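You operate a simulated robot arm through the tools that you are given. There is no shell and no other tool.

Carry out the task below with a simulated robot arm. There is one attempt and no reset: what you move stays moved.

## Task
Fill the rod's oil cup to between its lines, then push the cotter pin home and latch it.
Fine: use the black oil can, put it back and shut the lid. Set down upright: black oil can.

The check looks at the end state, three seconds after you hand in, the way a careful person would. Anything else that was tipped, shoved, dropped, spilled or broken makes it a failure. Lids that push on must go on centred and level and be pressed home; caps that screw on are set level and turned clockwise until they are tight.

## Robot
A 6-joint arm with a two-finger gripper, fixed in place. Base frame: the origin is at the foot of the arm, x ahead of it, y to its left, z up. Lengths are in mm, angles in rad, forces in N, time in s.
Its first joint turns from -2.897 to 2.897 rad. Payload 2.45 kg.
Tool frame: the origin (TCP) lies between the finger pads and is the grasp point; the fingertips stand 20 mm ahead of it; z points along the fingers, y is the line along which they close. The gripper opens to 140 mm. The gripper's body begins 168 mm behind the TCP.
Orientation is that of the tool frame in the base frame, as a unit quaternion [x, y, z, w]. With the fingers straight down and closing along the base's y, the tool's x points along the base's -x, its y along +y and its z along -z.

## Interface
- The arm moves only by the tool step_arm. Its argument "motion" is a list of rows, each a list of 7 numbers: the shift along the base's x, y, z in mm, then the turn, a rotation vector about the base's x, y, z in rad, then the opening, from 0 (shut) to 1 (fully open). In form: [[tx, ty, tz, ax, ay, az, claw], ...]. A call has 1 to 20 rows; each row shifts and turns the commanded pose from where the row before left it. Rows are played at 5 a second. More than 50 mm and 0.15 rad between two rows, or a gripper value outside its range, and nothing of the call is played. Where a pose cannot be reached the arm comes as near as it can. A force on the tool above 90 N (or 10 N above the force at the start of the call, whichever is more), or a blocked arm, ends the call early, and 0.2 s more pass. Each finger travels about 45 mm/s and halts on what it meets, pressing with about 28 N; the grip force reading is that of the motor and also rises with nothing between the fingers. The clock runs only during rows and for 0.2 s after the last one: add rows that do not move to give the fingers time. It gives the time, the measured TCP pose, the force on the tool (base axes), the opening and the grip force at its end, in the units of the frame above (readings bear some noise), with the torque about the TCP (base axes, N m) and any sound that the robot's microphone picked up.
- Cameras (640 x 400 px; columns grow to the right, rows downward): "scene" is fixed at [52, 499.6, 1330.8]; the picture's right is [0.64, -0.77, 0.00], its down [-0.61, -0.51, -0.60] and it looks along [0.46, 0.39, -0.80] (base axes); focal length 279 px, centre (320, 200). "wrist" rides on the gripper at [78, 11, -209] in the tool frame; the picture's right is [-0.14, 0.99, 0.00], its down [-0.92, -0.13, -0.37] and it looks along [-0.36, -0.05, 0.93] (tool axes); focal length 280 px, centre (320, 200). There is no depth. A picture from a camera that has moved, and an enlarged one, comes with that camera's place and axes in the base frame and with its lens.
- camera(camera): a new picture of that camera. The clock stands still meanwhile.
- zoom(camera, box): a new picture of the part [left, top, right, bottom] of that camera's present view, enlarged. The clock stands still meanwhile.
- close_job(): hands the job in; it is judged then, once.

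Places have to be worked out from the pictures, the camera data and where the tool is seen. Open the gripper and draw the arm clear of the work before you hand the job in, unless the task says otherwise.

The tools are called after "Emit:" by a JSON object that holds its "name" and its "arguments". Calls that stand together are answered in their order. step_arm: Moves the arm, as the interface text tells. Its arguments: {"type":"object","properties":{"motion":{"type":"array","items":{"type":"array","items":{"type":"number"}}}},"required":["motion"]} The other tools are called the same way: camera (camera) takes a picture; zoom (camera, box) takes an enlarged picture of a part of a camera's view; close_job () hands the job in.

At the start:

```text
t: 0.0
tcp_pos: [303.7, 607.9, 1066.1]
tool_rot: [0.0, 1.0, 0.0, 0.001]
ft_force: [-0.2, 0.2, 0.8]
torque: [0.0, 0.0, 0.01]
finger_gap: 140.0
grip_force: 0.1
```

scene: 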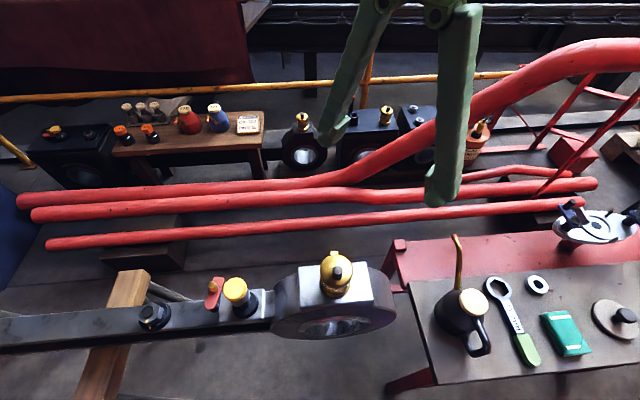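
wrist: 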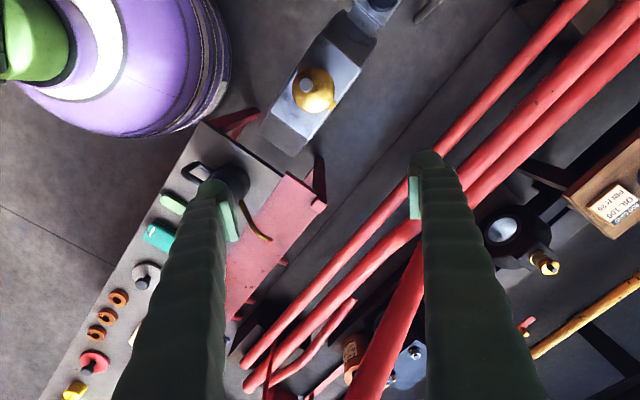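

I start by looking closely at the oil cup, the pin area and the oil can in both views.

Emit:
{"name": "zoom", "arguments": {"camera": "scene", "box": [120, 230, 400, 400]}}

Emit:
{"name": "zoom", "arguments": {"camera": "scene", "box": [380, 200, 640, 400]}}

Emit:
{"name": "zoom", "arguments": {"camera": "wrist", "box": [40, 100, 340, 400]}}

Emit:
{"name": "zoom", "arguments": {"camera": "wrist", "box": [220, 0, 460, 160]}}

```text
2.29 times, centred on (260, 315) of scene
camera zoom: at [52.0, 499.6, 1330.8], right [0.64, -0.77, 0.0], down [-0.61, -0.51, -0.6], along [0.46, 0.39, -0.8], focal length 637 px, centre (457, -63)
```

zoom: 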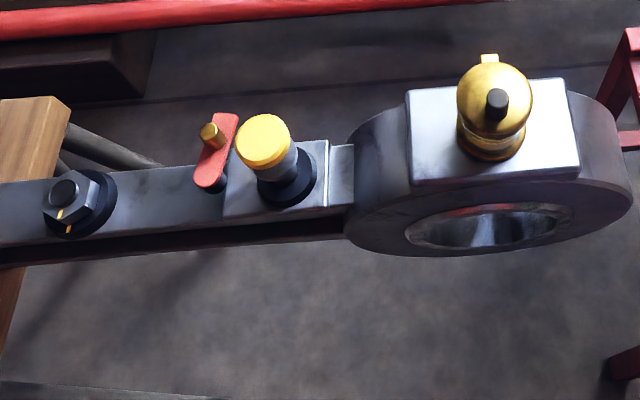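

```text
2.00 times, centred on (510, 300) of scene
camera zoom: at [52.0, 499.6, 1330.8], right [0.64, -0.77, 0.0], down [-0.61, -0.51, -0.6], along [0.46, 0.39, -0.8], focal length 558 px, centre (-60, 0)
```

zoom: 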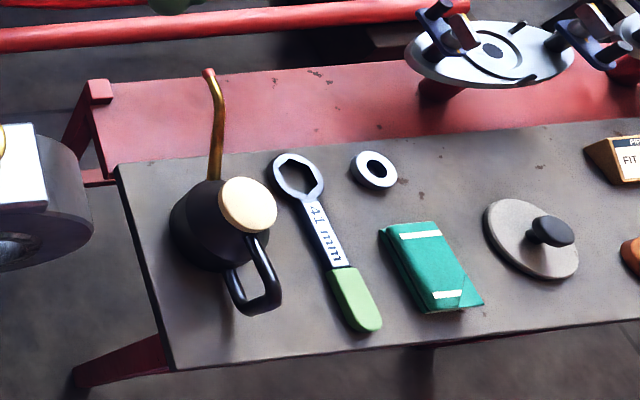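

```text
1.33 times, centred on (190, 250) of wrist
camera zoom: at [224.9, 617.2, 1274.9], right [0.14, 0.99, 0.0], down [0.92, -0.13, 0.37], along [0.36, -0.05, -0.93], focal length 374 px, centre (493, 133)
```

zoom: 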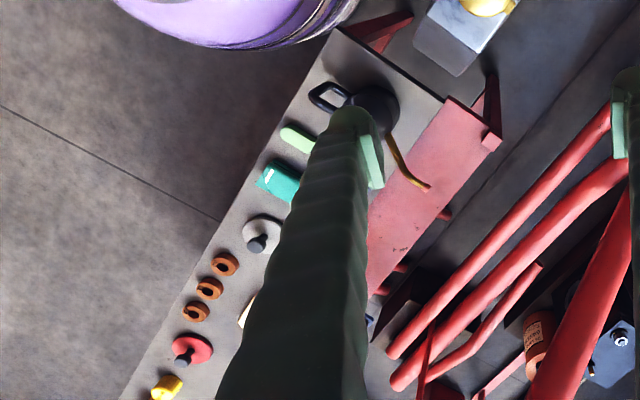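

```text
2.50 times, centred on (340, 80) of wrist
camera zoom: at [224.9, 617.2, 1274.9], right [0.14, 0.99, 0.0], down [0.92, -0.13, 0.37], along [0.36, -0.05, -0.93], focal length 701 px, centre (270, 500)
```

zoom: 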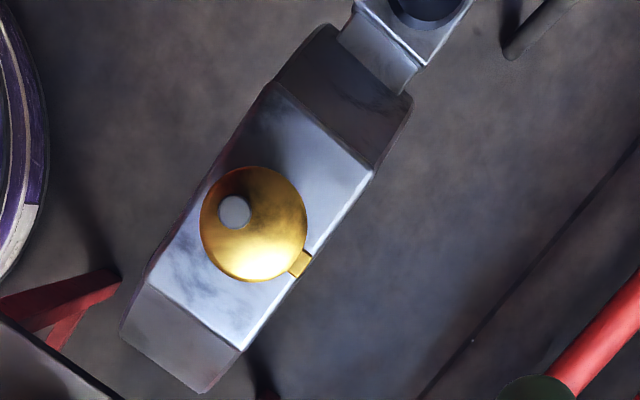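

The images place the rod cup's knob near (216, 600, 870), and the can's spout tip near (499, 473, 765). I zoom in tighter to understand the pin, latch, cup lid and can.

Emit:
{"name": "zoom", "arguments": {"camera": "scene", "box": [190, 265, 280, 325]}}

Emit:
{"name": "zoom", "arguments": {"camera": "scene", "box": [295, 240, 385, 300]}}

Emit:
{"name": "zoom", "arguments": {"camera": "scene", "box": [420, 225, 525, 365]}}

Emit:
{"name": "zoom", "arguments": {"camera": "scene", "box": [20, 80, 290, 190]}}

Emit:
{"name": "zoom", "arguments": {"camera": "scene", "box": [270, 90, 500, 190]}}

Emit:
{"name": "zoom", "arguments": {"camera": "scene", "box": [540, 180, 640, 360]}}

```text
6.67 times, centred on (235, 295) of scene
camera zoom: at [52.0, 499.6, 1330.8], right [0.64, -0.77, 0.0], down [-0.61, -0.51, -0.6], along [0.46, 0.39, -0.8], focal length 1858 px, centre (887, -433)
```

zoom: 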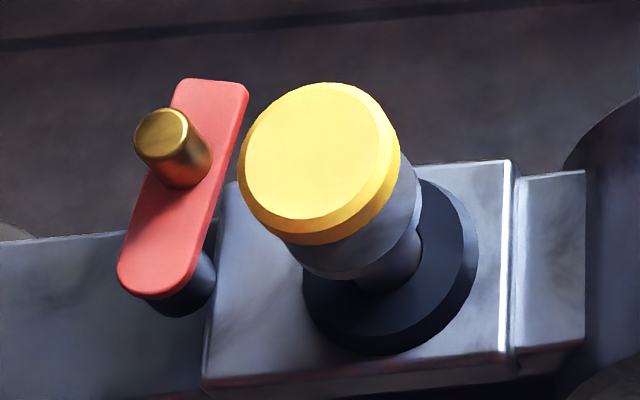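

```text
6.67 times, centred on (340, 270) of scene
camera zoom: at [52.0, 499.6, 1330.8], right [0.64, -0.77, 0.0], down [-0.61, -0.51, -0.6], along [0.46, 0.39, -0.8], focal length 1858 px, centre (187, -267)
```

zoom: 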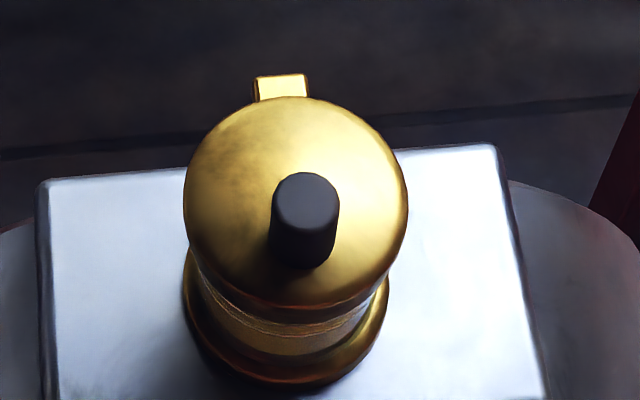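

```text
2.86 times, centred on (472, 295) of scene
camera zoom: at [52.0, 499.6, 1330.8], right [0.64, -0.77, 0.0], down [-0.61, -0.51, -0.6], along [0.46, 0.39, -0.8], focal length 796 px, centre (-116, -71)
```

zoom: 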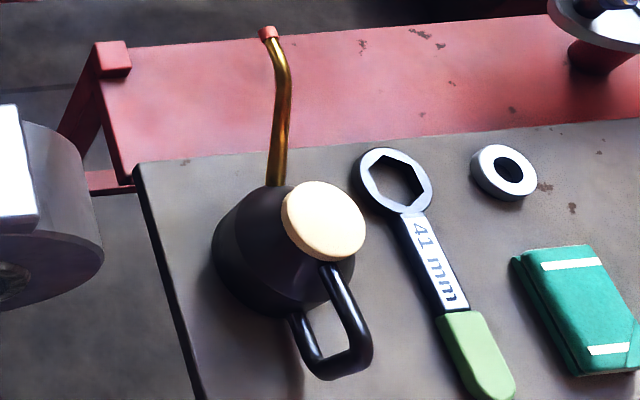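

```text
2.37 times, centred on (155, 135) of scene
camera zoom: at [52.0, 499.6, 1330.8], right [0.64, -0.77, 0.0], down [-0.61, -0.51, -0.6], along [0.46, 0.39, -0.8], focal length 661 px, centre (711, 354)
```

zoom: 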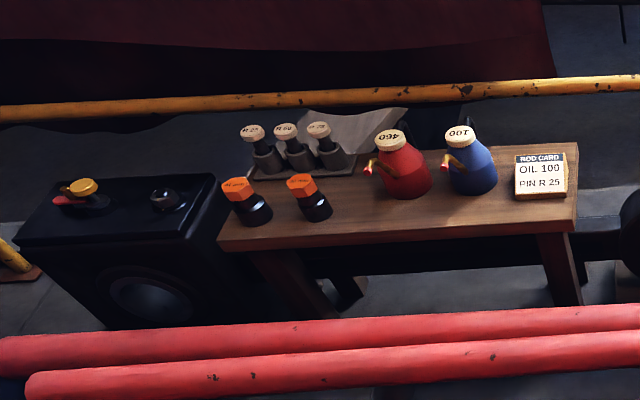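

```text
2.78 times, centred on (385, 140) of scene
camera zoom: at [52.0, 499.6, 1330.8], right [0.64, -0.77, 0.0], down [-0.61, -0.51, -0.6], along [0.46, 0.39, -0.8], focal length 776 px, centre (139, 367)
```

zoom: 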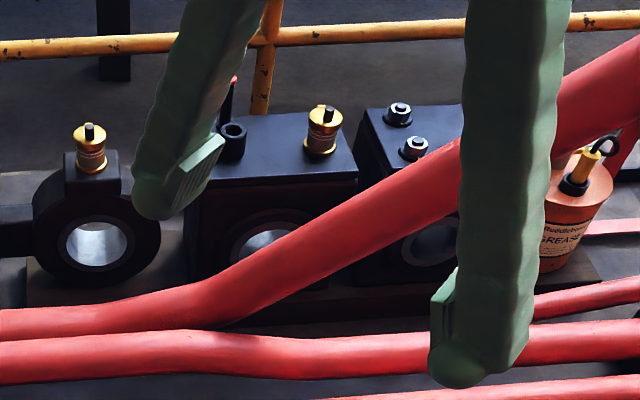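

```text
2.22 times, centred on (590, 270) of scene
camera zoom: at [52.0, 499.6, 1330.8], right [0.64, -0.77, 0.0], down [-0.61, -0.51, -0.6], along [0.46, 0.39, -0.8], focal length 620 px, centre (-280, 44)
```

zoom: 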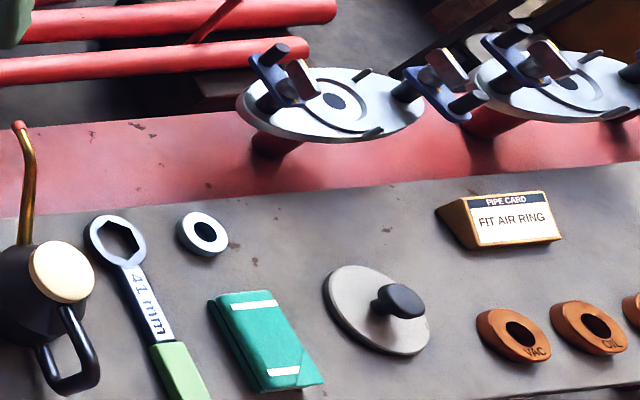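

The scene shows a brass cup with a domed lid, knob and a rear tab, plus a yellow-headed pin with a red latch arm. I move the open gripper, staying high, so the wrist camera looks at the rod.

Emit:
{"name": "step_arm", "arguments": {"motion": [[-40, 10, 0, 0, 0, 0, 1], [-40, 10, 0, 0, 0, 0, 1], [-40, 10, 0, 0, 0, 0, 1], [-40, 10, 0, 0, 0, 0, 1], [-40, 10, 0, 0, 0, 0, 1], [-40, 10, 0, 0, 0, 0, 1], [0, 0, 0, 0, 0, 0, 1]]}}

Emit:
{"name": "camera", "arguments": {"camera": "wrist"}}

Emit:
{"name": "camera", "arguments": {"camera": "scene"}}

```text
t: 1.6
tcp_pos: [64.1, 667.2, 1066.0]
tool_rot: [0.0, 1.0, 0.0, 0.0]
ft_force: [-0.1, 0.0, 0.9]
torque: [-0.04, -0.04, -0.01]
finger_gap: 139.8
grip_force: 0.0
```

```text
taken
camera wrist: at [-14.9, 677.1, 1275.6], right [0.14, 0.99, 0.0], down [0.92, -0.13, 0.37], along [0.36, -0.05, -0.93], focal length 280 px, centre (320, 200)
```

wrist: 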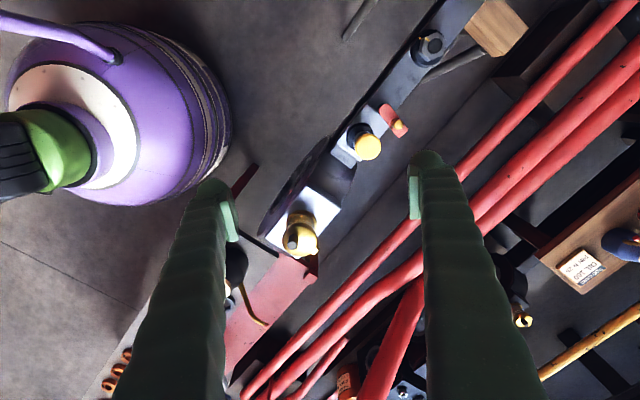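

```text
taken
```

scene: 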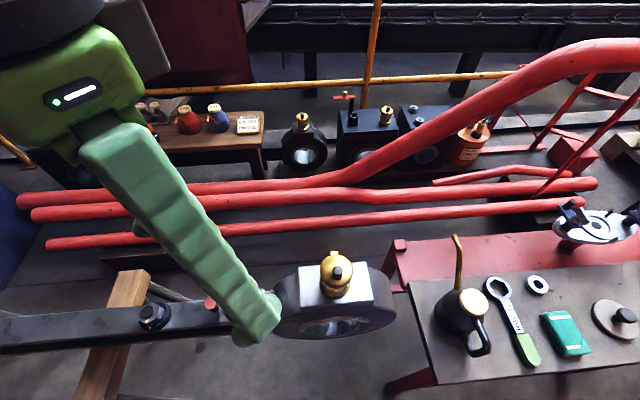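

Emit:
{"name": "zoom", "arguments": {"camera": "wrist", "box": [270, 190, 340, 270]}}

Emit:
{"name": "zoom", "arguments": {"camera": "wrist", "box": [330, 90, 420, 180]}}

Emit:
{"name": "zoom", "arguments": {"camera": "scene", "box": [225, 100, 275, 140]}}

```text
5.00 times, centred on (305, 230) of wrist
camera zoom: at [-14.9, 677.1, 1275.6], right [0.14, 0.99, 0.0], down [0.92, -0.13, 0.37], along [0.36, -0.05, -0.93], focal length 1402 px, centre (395, 50)
```

zoom: 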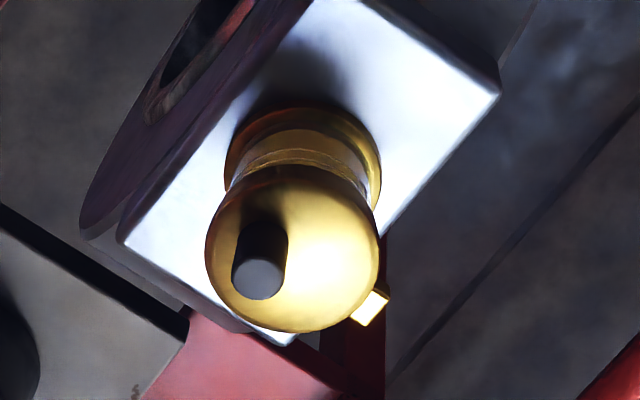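

```text
4.44 times, centred on (375, 135) of wrist
camera zoom: at [-14.9, 677.1, 1275.6], right [0.14, 0.99, 0.0], down [0.92, -0.13, 0.37], along [0.36, -0.05, -0.93], focal length 1246 px, centre (76, 489)
```

zoom: 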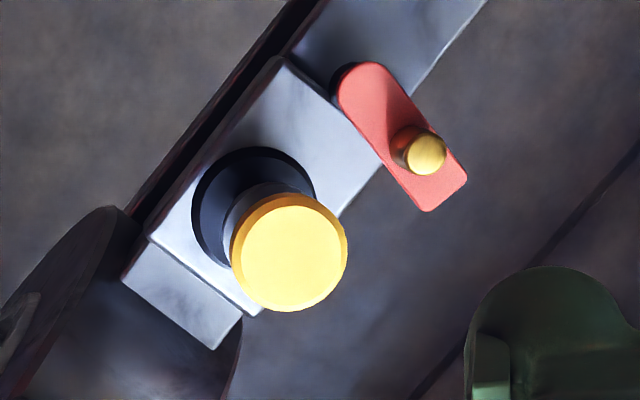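

```text
10.00 times, centred on (250, 120) of scene
camera zoom: at [52.0, 499.6, 1330.8], right [0.64, -0.77, 0.0], down [-0.61, -0.51, -0.6], along [0.46, 0.39, -0.8], focal length 2788 px, centre (1020, 1000)
```

zoom: 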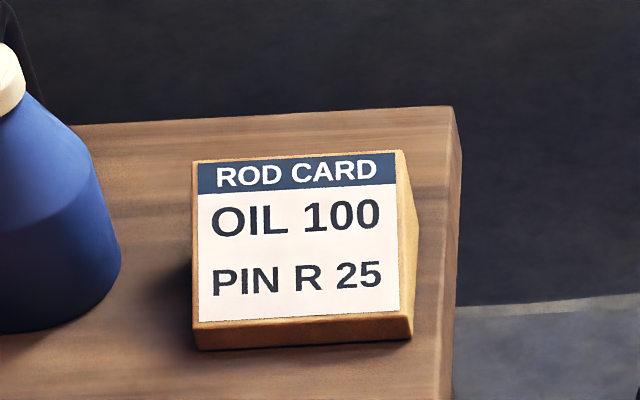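

The card says OIL 100 / PIN R 25. I check the rack of pins and the other items, and the cup's glass band between base and lid.

Emit:
{"name": "zoom", "arguments": {"camera": "scene", "box": [130, 90, 230, 150]}}

Emit:
{"name": "zoom", "arguments": {"camera": "wrist", "box": [285, 205, 325, 245]}}

Emit:
{"name": "zoom", "arguments": {"camera": "scene", "box": [320, 270, 355, 300]}}

Emit:
{"name": "zoom", "arguments": {"camera": "scene", "box": [275, 90, 405, 170]}}

```text
6.40 times, centred on (180, 120) of scene
camera zoom: at [52.0, 499.6, 1330.8], right [0.64, -0.77, 0.0], down [-0.61, -0.51, -0.6], along [0.46, 0.39, -0.8], focal length 1784 px, centre (1216, 712)
```

zoom: 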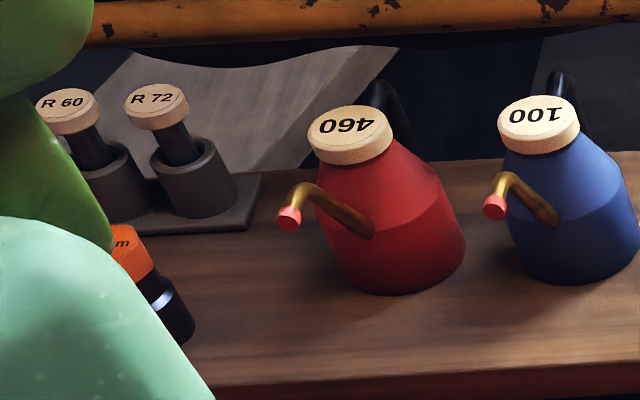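

```text
10.00 times, centred on (305, 225) of wrist
camera zoom: at [-14.9, 677.1, 1275.6], right [0.14, 0.99, 0.0], down [0.92, -0.13, 0.37], along [0.36, -0.05, -0.93], focal length 2804 px, centre (470, -50)
```

zoom: 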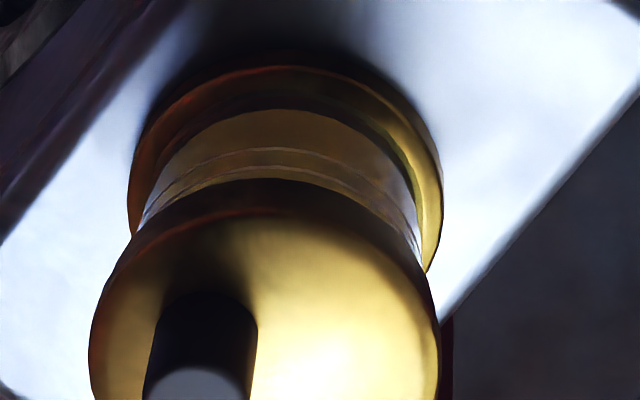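

```text
13.33 times, centred on (338, 285) of scene
camera zoom: at [52.0, 499.6, 1330.8], right [0.64, -0.77, 0.0], down [-0.61, -0.51, -0.6], along [0.46, 0.39, -0.8], focal length 3717 px, centre (87, -933)
```

zoom: 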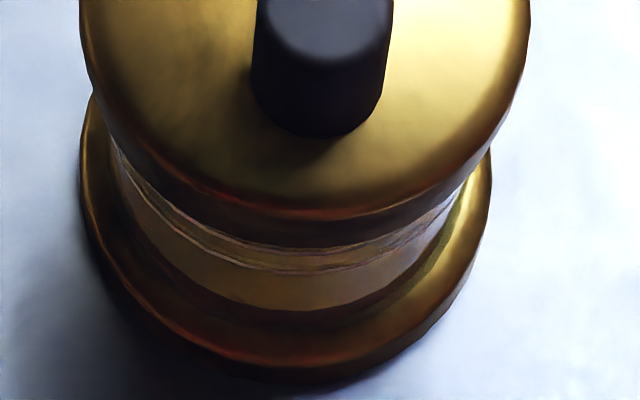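

```text
4.92 times, centred on (340, 130) of scene
camera zoom: at [52.0, 499.6, 1330.8], right [0.64, -0.77, 0.0], down [-0.61, -0.51, -0.6], along [0.46, 0.39, -0.8], focal length 1372 px, centre (222, 545)
```

zoom: 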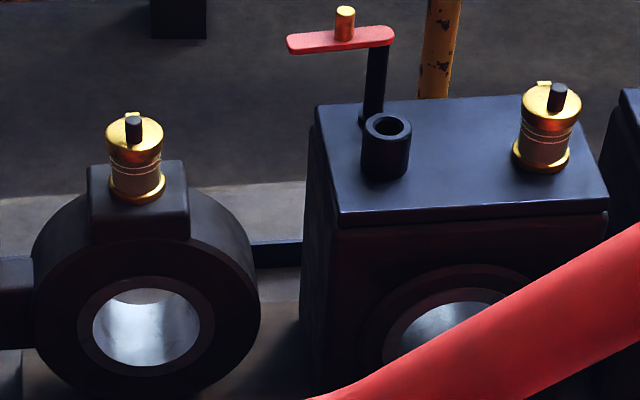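

The cup is a glass band with two scribed lines under a hinged domed lid (hinge tab toward +x+y, knob on the opposite side). Next I move over to look at the black can from nearer.

Emit:
{"name": "step_arm", "arguments": {"motion": [[29, -32, -16, 0, 0, 0, 1], [29, -32, -16, 0, 0, 0, 1], [29, -32, -16, 0, 0, 0, 1], [29, -32, -16, 0, 0, 0, 1], [29, -32, -16, 0, 0, 0, 1], [29, -32, -16, 0, 0, 0, 1], [29, -32, -16, 0, 0, 0, 1], [29, -32, -16, 0, 0, 0, 1], [0, 0, 0, 0, 0, 0, 1]]}}

Emit:
{"name": "camera", "arguments": {"camera": "wrist"}}

Emit:
{"name": "camera", "arguments": {"camera": "scene"}}

```text
t: 3.6
tcp_pos: [294.6, 411.1, 938.5]
tool_rot: [0.001, 1.0, 0.0, 0.0]
ft_force: [0.3, 0.4, -0.3]
torque: [0.01, 0.01, 0.01]
finger_gap: 140.0
grip_force: 0.1
```

```text
taken
camera wrist: at [216.9, 421.3, 1146.6], right [0.14, 0.99, 0.0], down [0.92, -0.13, 0.37], along [0.36, -0.05, -0.93], focal length 280 px, centre (320, 200)
```

wrist: 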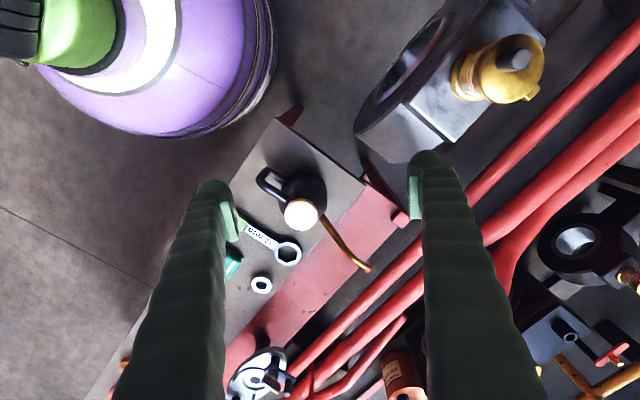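

```text
taken
```

scene: 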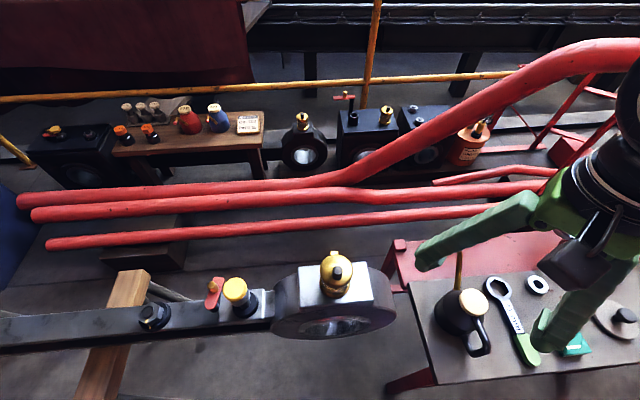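

Now zooming on the can from this position to fix its geometry.

Emit:
{"name": "zoom", "arguments": {"camera": "wrist", "box": [240, 150, 390, 290]}}

Emit:
{"name": "zoom", "arguments": {"camera": "wrist", "box": [420, 10, 560, 140]}}

Emit:
{"name": "zoom", "arguments": {"camera": "scene", "box": [430, 280, 500, 360]}}

```text
2.86 times, centred on (315, 220) of wrist
camera zoom: at [216.9, 421.3, 1146.6], right [0.14, 0.99, 0.0], down [0.92, -0.13, 0.37], along [0.36, -0.05, -0.93], focal length 801 px, centre (334, 143)
```

zoom: 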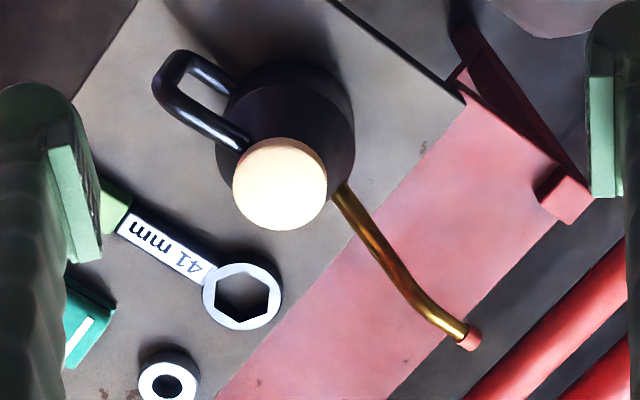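

```text
3.08 times, centred on (490, 75) of wrist
camera zoom: at [216.9, 421.3, 1146.6], right [0.14, 0.99, 0.0], down [0.92, -0.13, 0.37], along [0.36, -0.05, -0.93], focal length 863 px, centre (-203, 585)
```

zoom: 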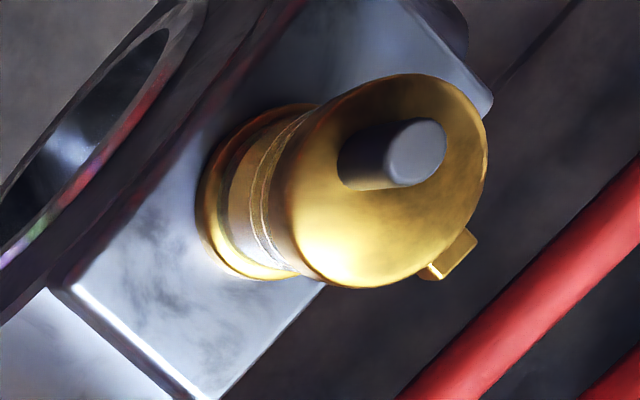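

```text
5.00 times, centred on (465, 320) of scene
camera zoom: at [52.0, 499.6, 1330.8], right [0.64, -0.77, 0.0], down [-0.61, -0.51, -0.6], along [0.46, 0.39, -0.8], focal length 1394 px, centre (-405, -400)
```

zoom: 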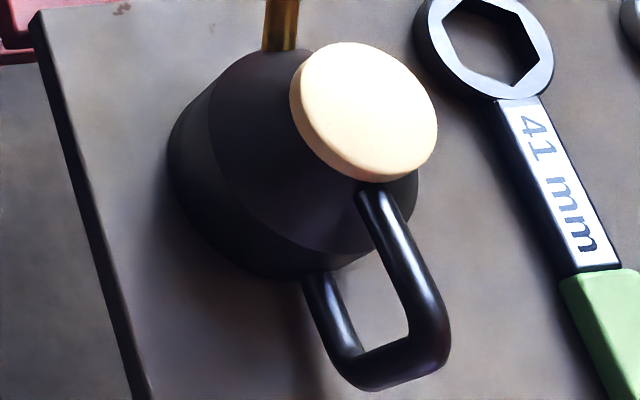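

Triangulating, the cup knob top is at about (216.6, 599.8, 872.7), the lid centre about (224, 608), radius ~30 and the hinge at 45° toward +x+y. Now I go above the pin/latch for a closer view.

Emit:
{"name": "step_arm", "arguments": {"motion": [[0, 0, 45, 0, 0, 0, 1], [-27, 38, 5, 0, 0, 0, 1], [-27, 38, 0, 0, 0, 0, 1], [-27, 38, 0, 0, 0, 0, 1], [-27, 38, 0, 0, 0, 0, 1], [-27, 38, 0, 0, 0, 0, 1], [-27, 38, 0, 0, 0, 0, 1], [-27, 38, 0, 0, 0, 0, 1], [-27, 38, 0, 0, 0, 0, 1], [-27, 38, 0, 0, 0, 0, 1], [0, 0, -35, 0, 0, 0, 1], [0, 0, -35, 0, 0, 0, 1], [0, 0, -30, 0, 0, 0, 1], [0, 0, 0, 0, 0, 0, 1]]}}

Emit:
{"name": "camera", "arguments": {"camera": "wrist"}}

Emit:
{"name": "zoom", "arguments": {"camera": "wrist", "box": [220, 100, 440, 240]}}

```text
t: 6.6
tcp_pos: [53.2, 754.2, 885.7]
tool_rot: [-0.001, 1.0, -0.001, 0.0]
ft_force: [0.0, 0.0, -0.1]
torque: [-0.01, 0.02, 0.03]
finger_gap: 140.2
grip_force: 0.0
```

```text
taken
camera wrist: at [-26.4, 763.7, 1095.6], right [0.14, 0.99, 0.0], down [0.92, -0.13, 0.37], along [0.36, -0.05, -0.93], focal length 280 px, centre (320, 200)
```

wrist: 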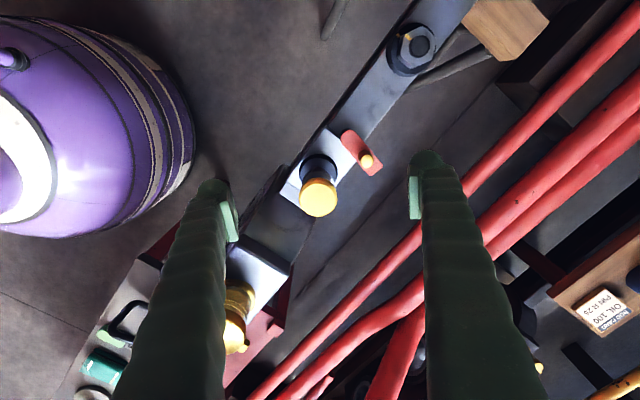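

```text
2.86 times, centred on (330, 170) of wrist
camera zoom: at [-26.4, 763.7, 1095.6], right [0.14, 0.99, 0.0], down [0.92, -0.13, 0.37], along [0.36, -0.05, -0.93], focal length 801 px, centre (291, 286)
```

zoom: 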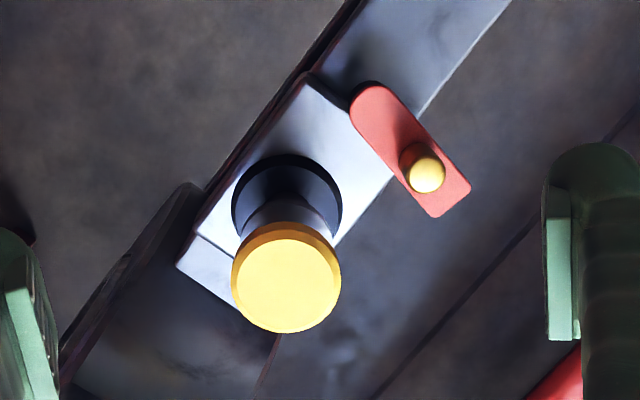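

The pin head top is at about (86.5, 745.5, 800), head ~44 mm wide; latch knob top ≈ (63, 810, 755), pivot on the rod ≈ (34, 793). I now swing to an oblique side view of the cup from the robot side to see the lines, level and heights.

Emit:
{"name": "step_arm", "arguments": {"motion": [[0, -10, 40, 0, 0, 0, 1], [0, -30, 30, 0, 0, 0, 1], [15, -40, 0, 0, 0, 0.131, 1], [15, -40, 0, 0, 0, 0.131, 1], [15, -40, 0, 0, 0, 0.131, 1], [15, -40, 0, 0, 0, 0.131, 1], [15, -30, 0, 0, 0, 0.131, 1], [0, 0, 0, 0, 0, 0.131, 1], [0, 0, 0, 0.0926, -0.0926, 0, 1], [0, 0, 0, 0.0926, -0.0926, 0, 1], [0, 0, 0, 0.0926, -0.0926, 0, 1], [0, 0, 0, 0.0926, -0.0926, 0, 1], [0, 0, 0, 0.0926, -0.0926, 0, 1], [0, 0, 0, 0.0926, -0.0926, 0, 1], [0, 0, 0, 0, 0, 0, 1]]}}

Emit:
{"name": "camera", "arguments": {"camera": "wrist"}}

Emit:
{"name": "camera", "arguments": {"camera": "scene"}}

```text
t: 9.8
tcp_pos: [128.4, 523.3, 957.5]
tool_rot: [-0.354, 0.853, 0.147, 0.354]
ft_force: [0.0, -0.2, -0.4]
torque: [-0.03, 0.01, 0.04]
finger_gap: 139.9
grip_force: 0.1
```

```text
taken
camera wrist: at [-24.1, 386.2, 1049.9], right [-0.63, 0.77, 0.1], down [0.36, 0.19, 0.91], along [0.68, 0.61, -0.4], focal length 280 px, centre (320, 200)
```

wrist: 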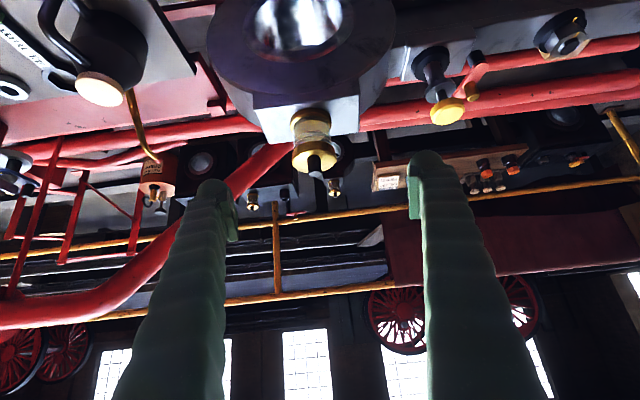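

```text
taken
```

scene: 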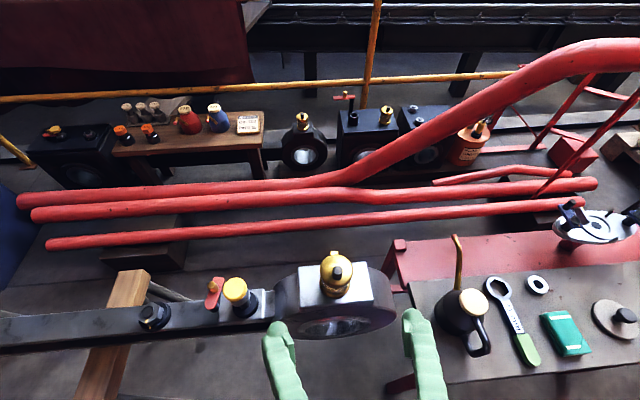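

The oblique view (upside down) shows the cup and pin well. Zoom on cup, pin and can.

Emit:
{"name": "zoom", "arguments": {"camera": "wrist", "box": [280, 95, 350, 185]}}

Emit:
{"name": "zoom", "arguments": {"camera": "wrist", "box": [395, 35, 505, 130]}}

Emit:
{"name": "zoom", "arguments": {"camera": "wrist", "box": [30, 0, 190, 170]}}

```text
4.44 times, centred on (315, 140) of wrist
camera zoom: at [-24.1, 386.2, 1049.9], right [-0.63, 0.77, 0.1], down [0.36, 0.19, 0.91], along [0.68, 0.61, -0.4], focal length 1246 px, centre (342, 467)
```

zoom: 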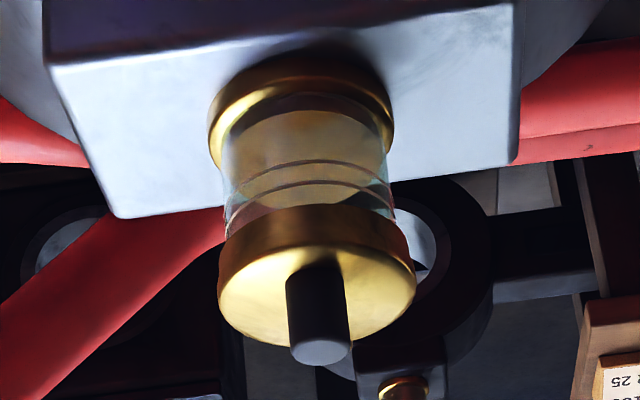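

```text
4.21 times, centred on (450, 82) of wrist
camera zoom: at [-24.1, 386.2, 1049.9], right [-0.63, 0.77, 0.1], down [0.36, 0.19, 0.91], along [0.68, 0.61, -0.4], focal length 1181 px, centre (-227, 695)
```

zoom: 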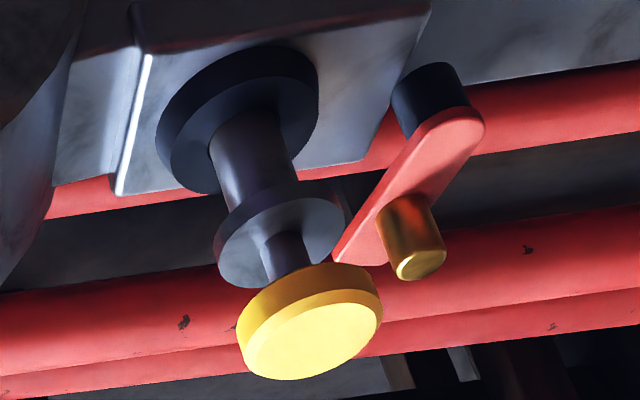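

```text
2.35 times, centred on (110, 85) of wrist
camera zoom: at [-24.1, 386.2, 1049.9], right [-0.63, 0.77, 0.1], down [0.36, 0.19, 0.91], along [0.68, 0.61, -0.4], focal length 660 px, centre (814, 471)
```

zoom: 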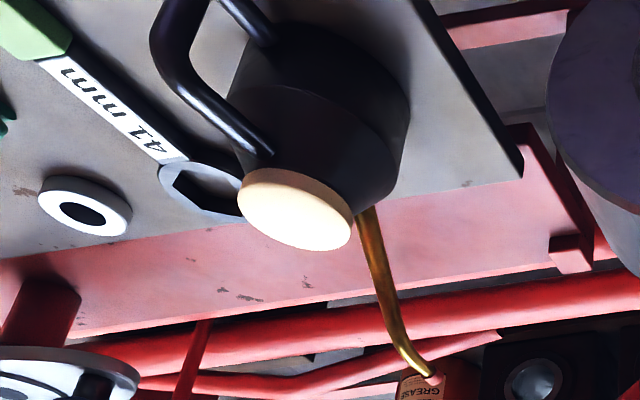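

Emit:
{"name": "zoom", "arguments": {"camera": "wrist", "box": [300, 110, 330, 150]}}

Emit:
{"name": "zoom", "arguments": {"camera": "wrist", "box": [325, 170, 345, 205]}}

```text
10.00 times, centred on (315, 130) of wrist
camera zoom: at [-24.1, 386.2, 1049.9], right [-0.63, 0.77, 0.1], down [0.36, 0.19, 0.91], along [0.68, 0.61, -0.4], focal length 2804 px, centre (370, 900)
```

zoom: 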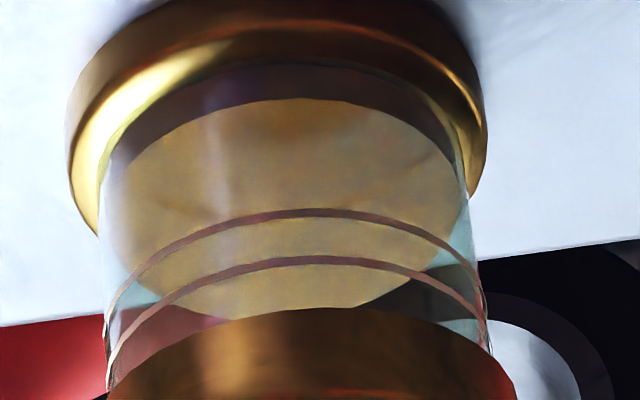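

```text
11.43 times, centred on (335, 188) of wrist
camera zoom: at [-24.1, 386.2, 1049.9], right [-0.63, 0.77, 0.1], down [0.36, 0.19, 0.91], along [0.68, 0.61, -0.4], focal length 3204 px, centre (149, 343)
```

zoom: 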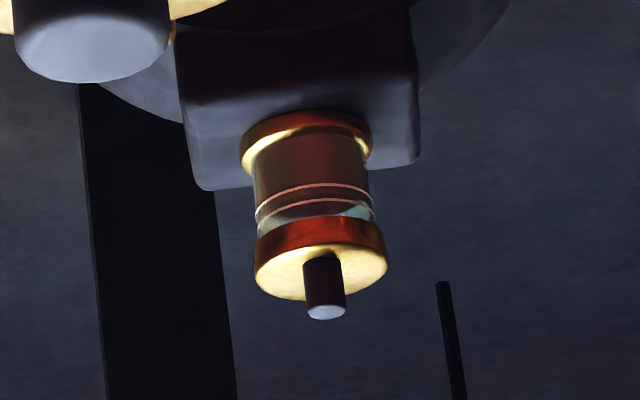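

The side view gives heights: lid top ≈845, lid underside ≈833, lines ≈813.5 and ≈821.5, current oil ≈795 (well low). The can stands on its axis at (417, 357.5), Ø≈99, base ≈585, lid top 691, spout tip (517, 464, 732). I approach the cup knob with the gripper tilted 35° and fingers closing along the hinge axis.

Emit:
{"name": "step_arm", "arguments": {"motion": [[0, 0, 0, -0.0619, 0.0619, 0, 0.8], [0, 0, 0, -0.0619, 0.0619, 0, 0.6], [30.8, 25.1, -13.5, 0, 0, 0, 0.45], [30.8, 25.1, -13.5, 0, 0, 0, 0.45], [0, 0, 0, 0, 0, 0, 0.45], [0, 0, 0, 0, 0, 0, 0.45]]}}

Emit:
{"name": "camera", "arguments": {"camera": "wrist"}}

Emit:
{"name": "zoom", "arguments": {"camera": "scene", "box": [250, 220, 410, 340]}}

```text
t: 11.2
tcp_pos: [189.1, 573.2, 931.5]
tool_rot: [-0.366, 0.881, 0.115, 0.278]
ft_force: [-0.7, -0.3, -0.5]
torque: [0.0, -0.01, 0.01]
finger_gap: 62.7
grip_force: 0.1
```

```text
taken
camera wrist: at [50.8, 450.1, 1057.4], right [-0.62, 0.78, 0.08], down [0.47, 0.29, 0.83], along [0.62, 0.55, -0.55], focal length 280 px, centre (320, 200)
```

wrist: 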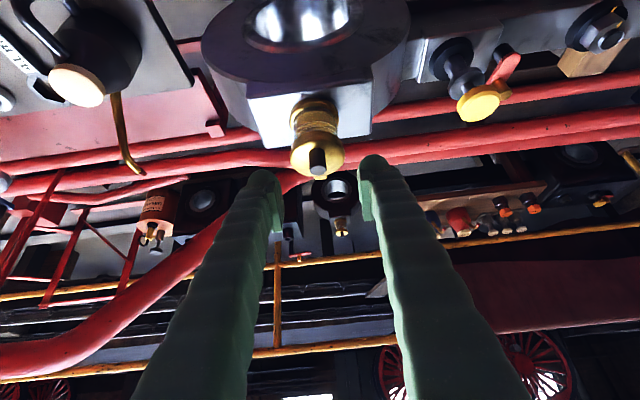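

```text
3.33 times, centred on (330, 280) of scene
camera zoom: at [52.0, 499.6, 1330.8], right [0.64, -0.77, 0.0], down [-0.61, -0.51, -0.6], along [0.46, 0.39, -0.8], focal length 929 px, centre (287, -67)
```

zoom: 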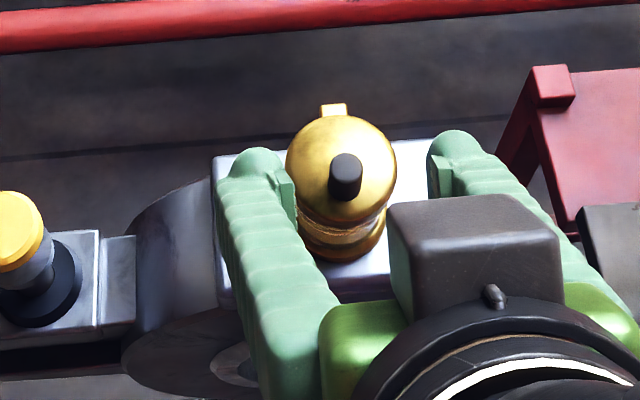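

Fingers straddle the knob centreline. I advance down onto the knob.

Emit:
{"name": "step_arm", "arguments": {"motion": [[9.4, 9.1, -18, 0, 0, 0, 0.45], [9.4, 9.1, -18, 0, 0, 0, 0.45], [9.4, 9.1, -17, 0, 0, 0, 0.45], [0, 0, 0, 0, 0, 0, 0.45]]}}

Emit:
{"name": "zoom", "arguments": {"camera": "wrist", "box": [220, 60, 420, 200]}}

Emit:
{"name": "zoom", "arguments": {"camera": "scene", "box": [280, 220, 400, 310]}}

```text
t: 12.2
tcp_pos: [217.2, 599.9, 879.7]
tool_rot: [-0.366, 0.881, 0.116, 0.278]
ft_force: [0.9, -0.1, 0.1]
torque: [0.0, 0.01, 0.01]
finger_gap: 63.0
grip_force: 0.1
```

```text
2.86 times, centred on (320, 130) of wrist
camera zoom: at [78.9, 476.5, 1004.9], right [-0.62, 0.78, 0.08], down [0.47, 0.29, 0.83], along [0.62, 0.55, -0.55], focal length 801 px, centre (320, 400)
```

zoom: 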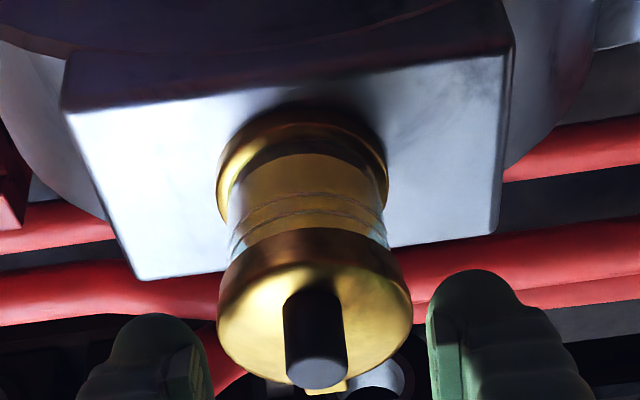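

```text
4.44 times, centred on (340, 265) of scene
camera zoom: at [52.0, 499.6, 1330.8], right [0.64, -0.77, 0.0], down [-0.61, -0.51, -0.6], along [0.46, 0.39, -0.8], focal length 1239 px, centre (231, -89)
```

zoom: 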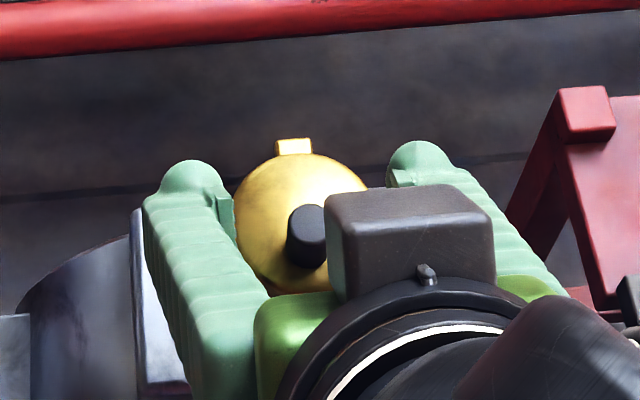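

The knob is centred between the fingers; closing on it.

Emit:
{"name": "step_arm", "arguments": {"motion": [[0, 0, 0, 0, 0, 0, 0], [0, 0, 0, 0, 0, 0, 0], [0, 0, 0, 0, 0, 0, 0], [0, 0, 0, 0, 0, 0, 0], [0, 0, 0, 0, 0, 0, 0]]}}

```text
t: 13.4
tcp_pos: [216.9, 599.0, 878.6]
tool_rot: [-0.365, 0.881, 0.115, 0.278]
ft_force: [2.7, -2.8, -1.1]
torque: [-0.08, 0.03, -0.02]
finger_gap: 16.4
grip_force: 41.9
```

Gripped (16.4 mm). I start a small hinge arc (12°) and watch the forces and picture.

Emit:
{"name": "step_arm", "arguments": {"motion": [[3.03, 3.03, 4.53, -0.074, 0.074, 0, 0], [3.35, 3.35, 4.07, -0.074, 0.074, 0, 0], [0, 0, 0, 0, 0, 0, 0]]}}

Emit:
{"name": "zoom", "arguments": {"camera": "wrist", "box": [220, 60, 420, 200]}}

Emit:
{"name": "zoom", "arguments": {"camera": "scene", "box": [280, 220, 400, 310]}}

```text
t: 14.2
tcp_pos: [223.3, 605.3, 888.1]
tool_rot: [-0.377, 0.905, 0.077, 0.184]
ft_force: [-1.2, -14.9, 24.0]
torque: [0.22, -0.35, 0.02]
finger_gap: 16.3
grip_force: 41.7
```

```text
2.86 times, centred on (320, 130) of wrist
camera zoom: at [106.5, 503.5, 1049.3], right [-0.61, 0.79, 0.05], down [0.59, 0.41, 0.7], along [0.53, 0.46, -0.71], focal length 801 px, centre (320, 400)
```

zoom: 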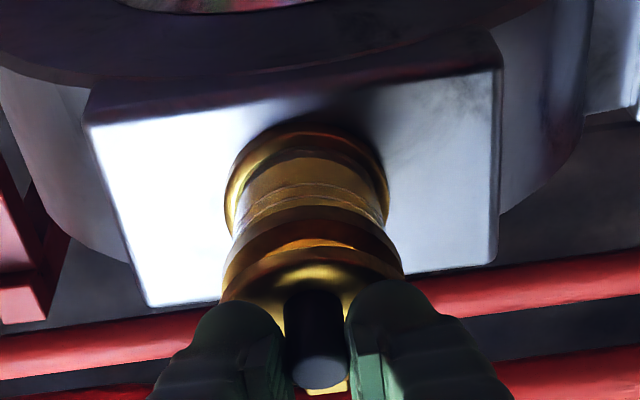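

```text
4.44 times, centred on (340, 265) of scene
camera zoom: at [52.0, 499.6, 1330.8], right [0.64, -0.77, 0.0], down [-0.61, -0.51, -0.6], along [0.46, 0.39, -0.8], focal length 1239 px, centre (231, -89)
```

zoom: 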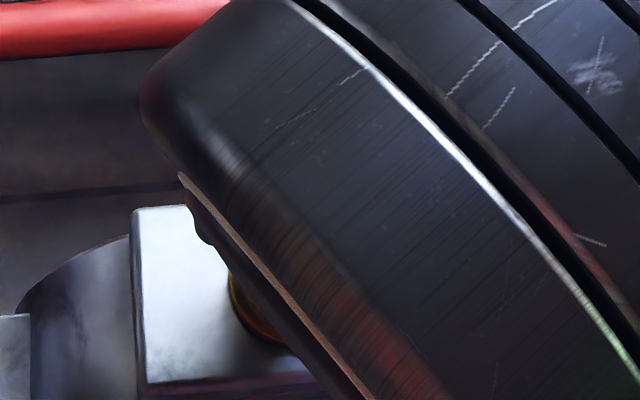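

Emit:
{"name": "zoom", "arguments": {"camera": "wrist", "box": [280, 95, 360, 200]}}

Emit:
{"name": "step_arm", "arguments": {"motion": [[0, 0, 0, 0, 0, 0, 0], [0, 0, 0, 0, 0, 0, 0]]}}

```text
3.81 times, centred on (320, 148) of wrist
camera zoom: at [106.5, 503.5, 1049.3], right [-0.61, 0.79, 0.05], down [0.59, 0.41, 0.7], along [0.53, 0.46, -0.71], focal length 1068 px, centre (320, 400)
```

zoom: 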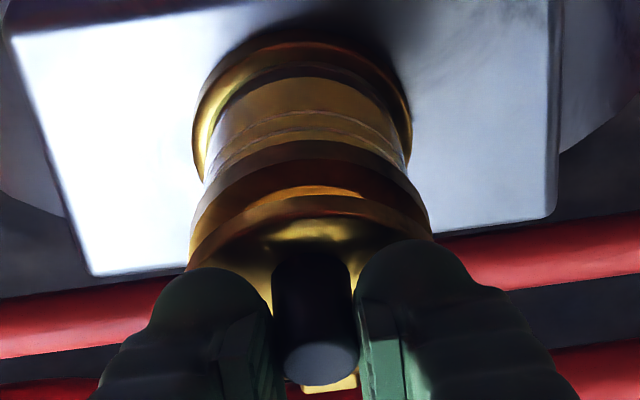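

```text
t: 14.8
tcp_pos: [223.2, 604.2, 887.9]
tool_rot: [-0.376, 0.905, 0.076, 0.184]
ft_force: [-3.1, -16.1, 24.2]
torque: [0.16, -0.32, -0.01]
finger_gap: 16.7
grip_force: 42.0
```

I test the sign of the constraint with a tiny 2 mm move radially outward from the assumed hinge.

Emit:
{"name": "step_arm", "arguments": {"motion": [[-1.2, -1.2, 1.0, 0, 0, 0, 0], [0, 0, 0, 0, 0, 0, 0]]}}

```text
t: 15.4
tcp_pos: [222.8, 605.3, 887.2]
tool_rot: [-0.375, 0.906, 0.075, 0.184]
ft_force: [10.4, -0.2, -0.9]
torque: [0.15, -0.24, 0.04]
finger_gap: 16.4
grip_force: 42.3
```

The constraint pushed outward, so force is on the tool and the lid is hinged as assumed. I continue the arc in small steps with force checks.

Emit:
{"name": "step_arm", "arguments": {"motion": [[3.63, 3.63, 3.7, -0.074, 0.074, 0, 0], [3.88, 3.88, 3.1, -0.074, 0.074, 0, 0], [0, 0, 0, 0, 0, 0, 0]]}}

Emit:
{"name": "zoom", "arguments": {"camera": "wrist", "box": [240, 60, 400, 200]}}

```text
t: 16.2
tcp_pos: [230.0, 612.4, 893.8]
tool_rot: [-0.382, 0.919, 0.036, 0.088]
ft_force: [9.3, -10.8, -2.3]
torque: [-0.15, -0.02, 0.07]
finger_gap: 16.5
grip_force: 41.7
```

```text
2.86 times, centred on (320, 130) of wrist
camera zoom: at [139.7, 536.9, 1084.7], right [-0.61, 0.8, 0.03], down [0.68, 0.5, 0.54], along [0.41, 0.34, -0.84], focal length 801 px, centre (320, 400)
```

zoom: 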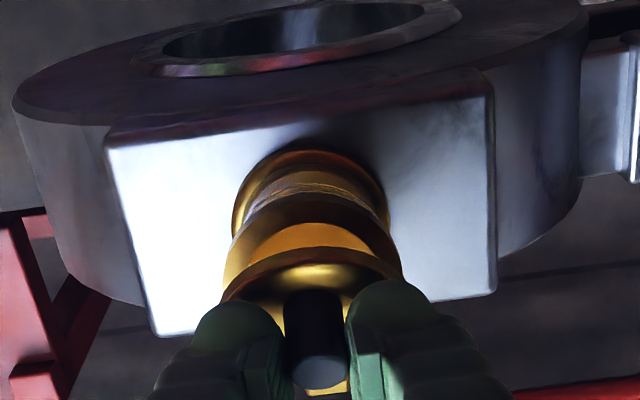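

The lid is clearly opening with small forces. I continue the arc another 24°.

Emit:
{"name": "step_arm", "arguments": {"motion": [[4.77, 3.37, 2.4, -0.074, 0.074, 0, 0], [4.23, 4.23, 1.8, -0.074, 0.074, 0, 0], [4.33, 4.33, 1.15, -0.074, 0.074, 0, 0], [4.4, 4.4, 0.5, -0.074, 0.074, 0, 0], [0, 0, 0, 0, 0, 0, 0]]}}

Emit:
{"name": "zoom", "arguments": {"camera": "wrist", "box": [240, 60, 400, 200]}}

```text
t: 17.4
tcp_pos: [246.3, 629.4, 901.0]
tool_rot: [-0.381, 0.918, -0.042, -0.104]
ft_force: [-5.4, -6.5, 25.8]
torque: [-0.26, 0.23, 0.03]
finger_gap: 16.3
grip_force: 42.2
```

```text
2.86 times, centred on (320, 130) of wrist
camera zoom: at [218.4, 615.3, 1122.2], right [-0.61, 0.79, -0.03], down [0.78, 0.6, 0.15], along [0.14, 0.07, -0.99], focal length 801 px, centre (320, 400)
```

zoom: 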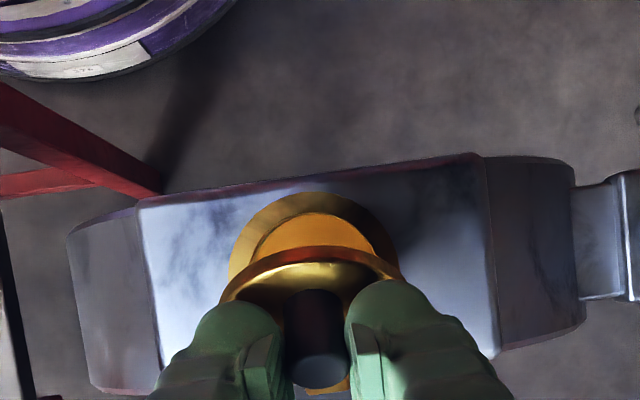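

Force is pushing up ~26 N, so I raise 2 mm and continue the arc to about 72°.

Emit:
{"name": "step_arm", "arguments": {"motion": [[4.4, 4.4, 1.9, -0.074, 0.074, 0, 0], [4.37, 4.37, -0.4, -0.074, 0.074, 0, 0], [4.28, 4.28, -1.2, -0.074, 0.074, 0, 0], [4.16, 4.16, -1.8, -0.074, 0.074, 0, 0], [0, 0, 0, 0, 0, 0, 0]]}}

Emit:
{"name": "zoom", "arguments": {"camera": "wrist", "box": [240, 60, 400, 200]}}

```text
t: 18.6
tcp_pos: [258.5, 641.3, 901.0]
tool_rot: [-0.371, 0.898, -0.088, -0.218]
ft_force: [3.1, -17.3, -17.1]
torque: [-0.29, 0.21, 0.18]
finger_gap: 16.5
grip_force: 41.9
out of reach, approached as far as the arm can: row 3, 4
```

```text
2.86 times, centred on (320, 130) of wrist
camera zoom: at [269.8, 665.6, 1122.1], right [-0.61, 0.79, -0.06], down [0.79, 0.61, -0.09], along [-0.04, -0.1, -0.99], focal length 801 px, centre (320, 400)
```

zoom: 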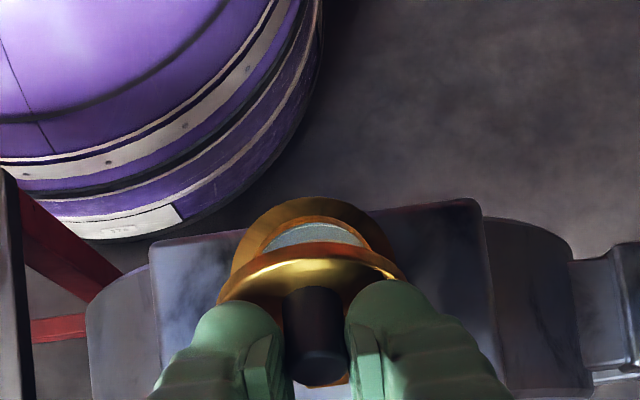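

The wrist hit its reach limit near −27° tilt. From here I let the knob pivot in the fingers: hold still first to see the pose and forces.

Emit:
{"name": "step_arm", "arguments": {"motion": [[0, 0, 0, 0.03, -0.03, 0, 0]]}}

```text
t: 19.0
tcp_pos: [258.2, 639.1, 901.3]
tool_rot: [-0.375, 0.902, -0.081, -0.199]
ft_force: [1.6, -25.7, -11.6]
torque: [-0.68, 0.55, 0.17]
finger_gap: 16.7
grip_force: 42.3
```

Now within reach at −25°. I continue the arc with the gripper slowly untilting so the knob pivots in the pads.

Emit:
{"name": "step_arm", "arguments": {"motion": [[4.2, 2.9, 0.4, 0.0247, -0.0247, 0, 0], [3.5, 3.5, -0.2, 0.0247, -0.0247, 0, 0], [3.4, 3.4, -0.7, 0.0247, -0.0247, 0, 0], [3.4, 3.4, -1.2, 0.0247, -0.0247, 0, 0], [0, 0, 0, 0, 0, 0, 0]]}}

Emit:
{"name": "zoom", "arguments": {"camera": "wrist", "box": [240, 60, 400, 200]}}

```text
t: 20.2
tcp_pos: [273.5, 655.2, 898.6]
tool_rot: [-0.38, 0.914, -0.053, -0.135]
ft_force: [8.8, -3.5, 0.7]
torque: [0.09, -0.16, 0.17]
finger_gap: 14.4
grip_force: 40.8
```

```text
2.86 times, centred on (320, 130) of wrist
camera zoom: at [255.4, 651.0, 1122.1], right [-0.61, 0.79, -0.03], down [0.79, 0.61, 0.09], along [0.09, 0.03, -1.0], focal length 801 px, centre (320, 400)
```

zoom: 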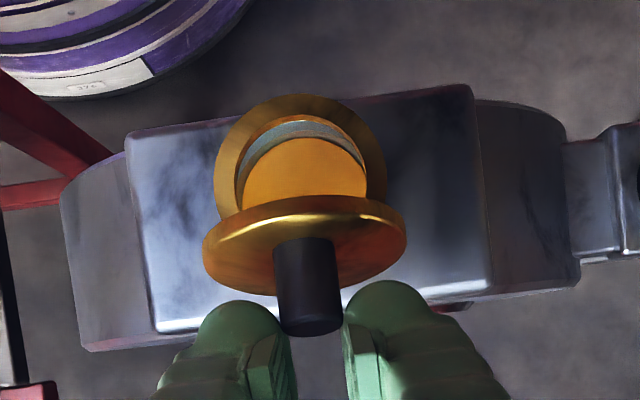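

The gap dropped to 14.4 mm: the pads now hold only the edge of the knob end, with the lid about 70–75° open. I look from the scene camera before deciding.

Emit:
{"name": "zoom", "arguments": {"camera": "scene", "box": [260, 200, 420, 320]}}

Emit:
{"name": "zoom", "arguments": {"camera": "wrist", "box": [280, 120, 360, 190]}}

```text
3.33 times, centred on (340, 260) of scene
camera zoom: at [52.0, 499.6, 1330.8], right [0.64, -0.77, 0.0], down [-0.61, -0.51, -0.6], along [0.46, 0.39, -0.8], focal length 929 px, centre (253, 0)
```

zoom: 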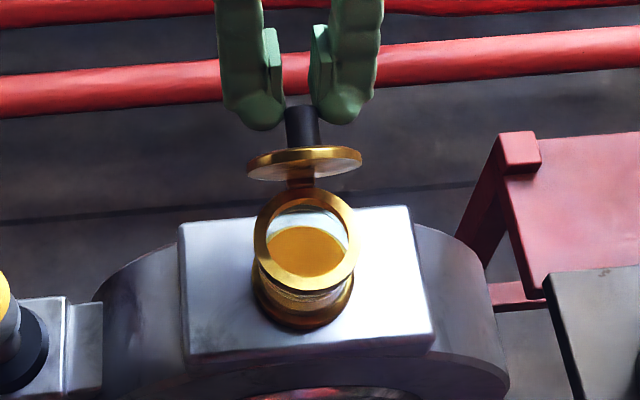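

```text
5.71 times, centred on (320, 155) of wrist
camera zoom: at [255.4, 651.0, 1122.1], right [-0.61, 0.79, -0.03], down [0.79, 0.61, 0.09], along [0.09, 0.03, -1.0], focal length 1602 px, centre (320, 457)
```

zoom: 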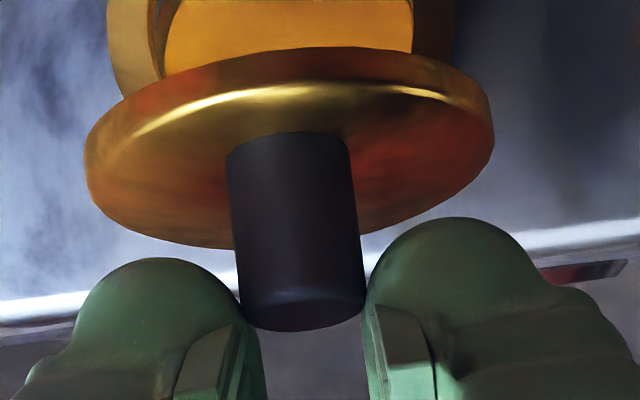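

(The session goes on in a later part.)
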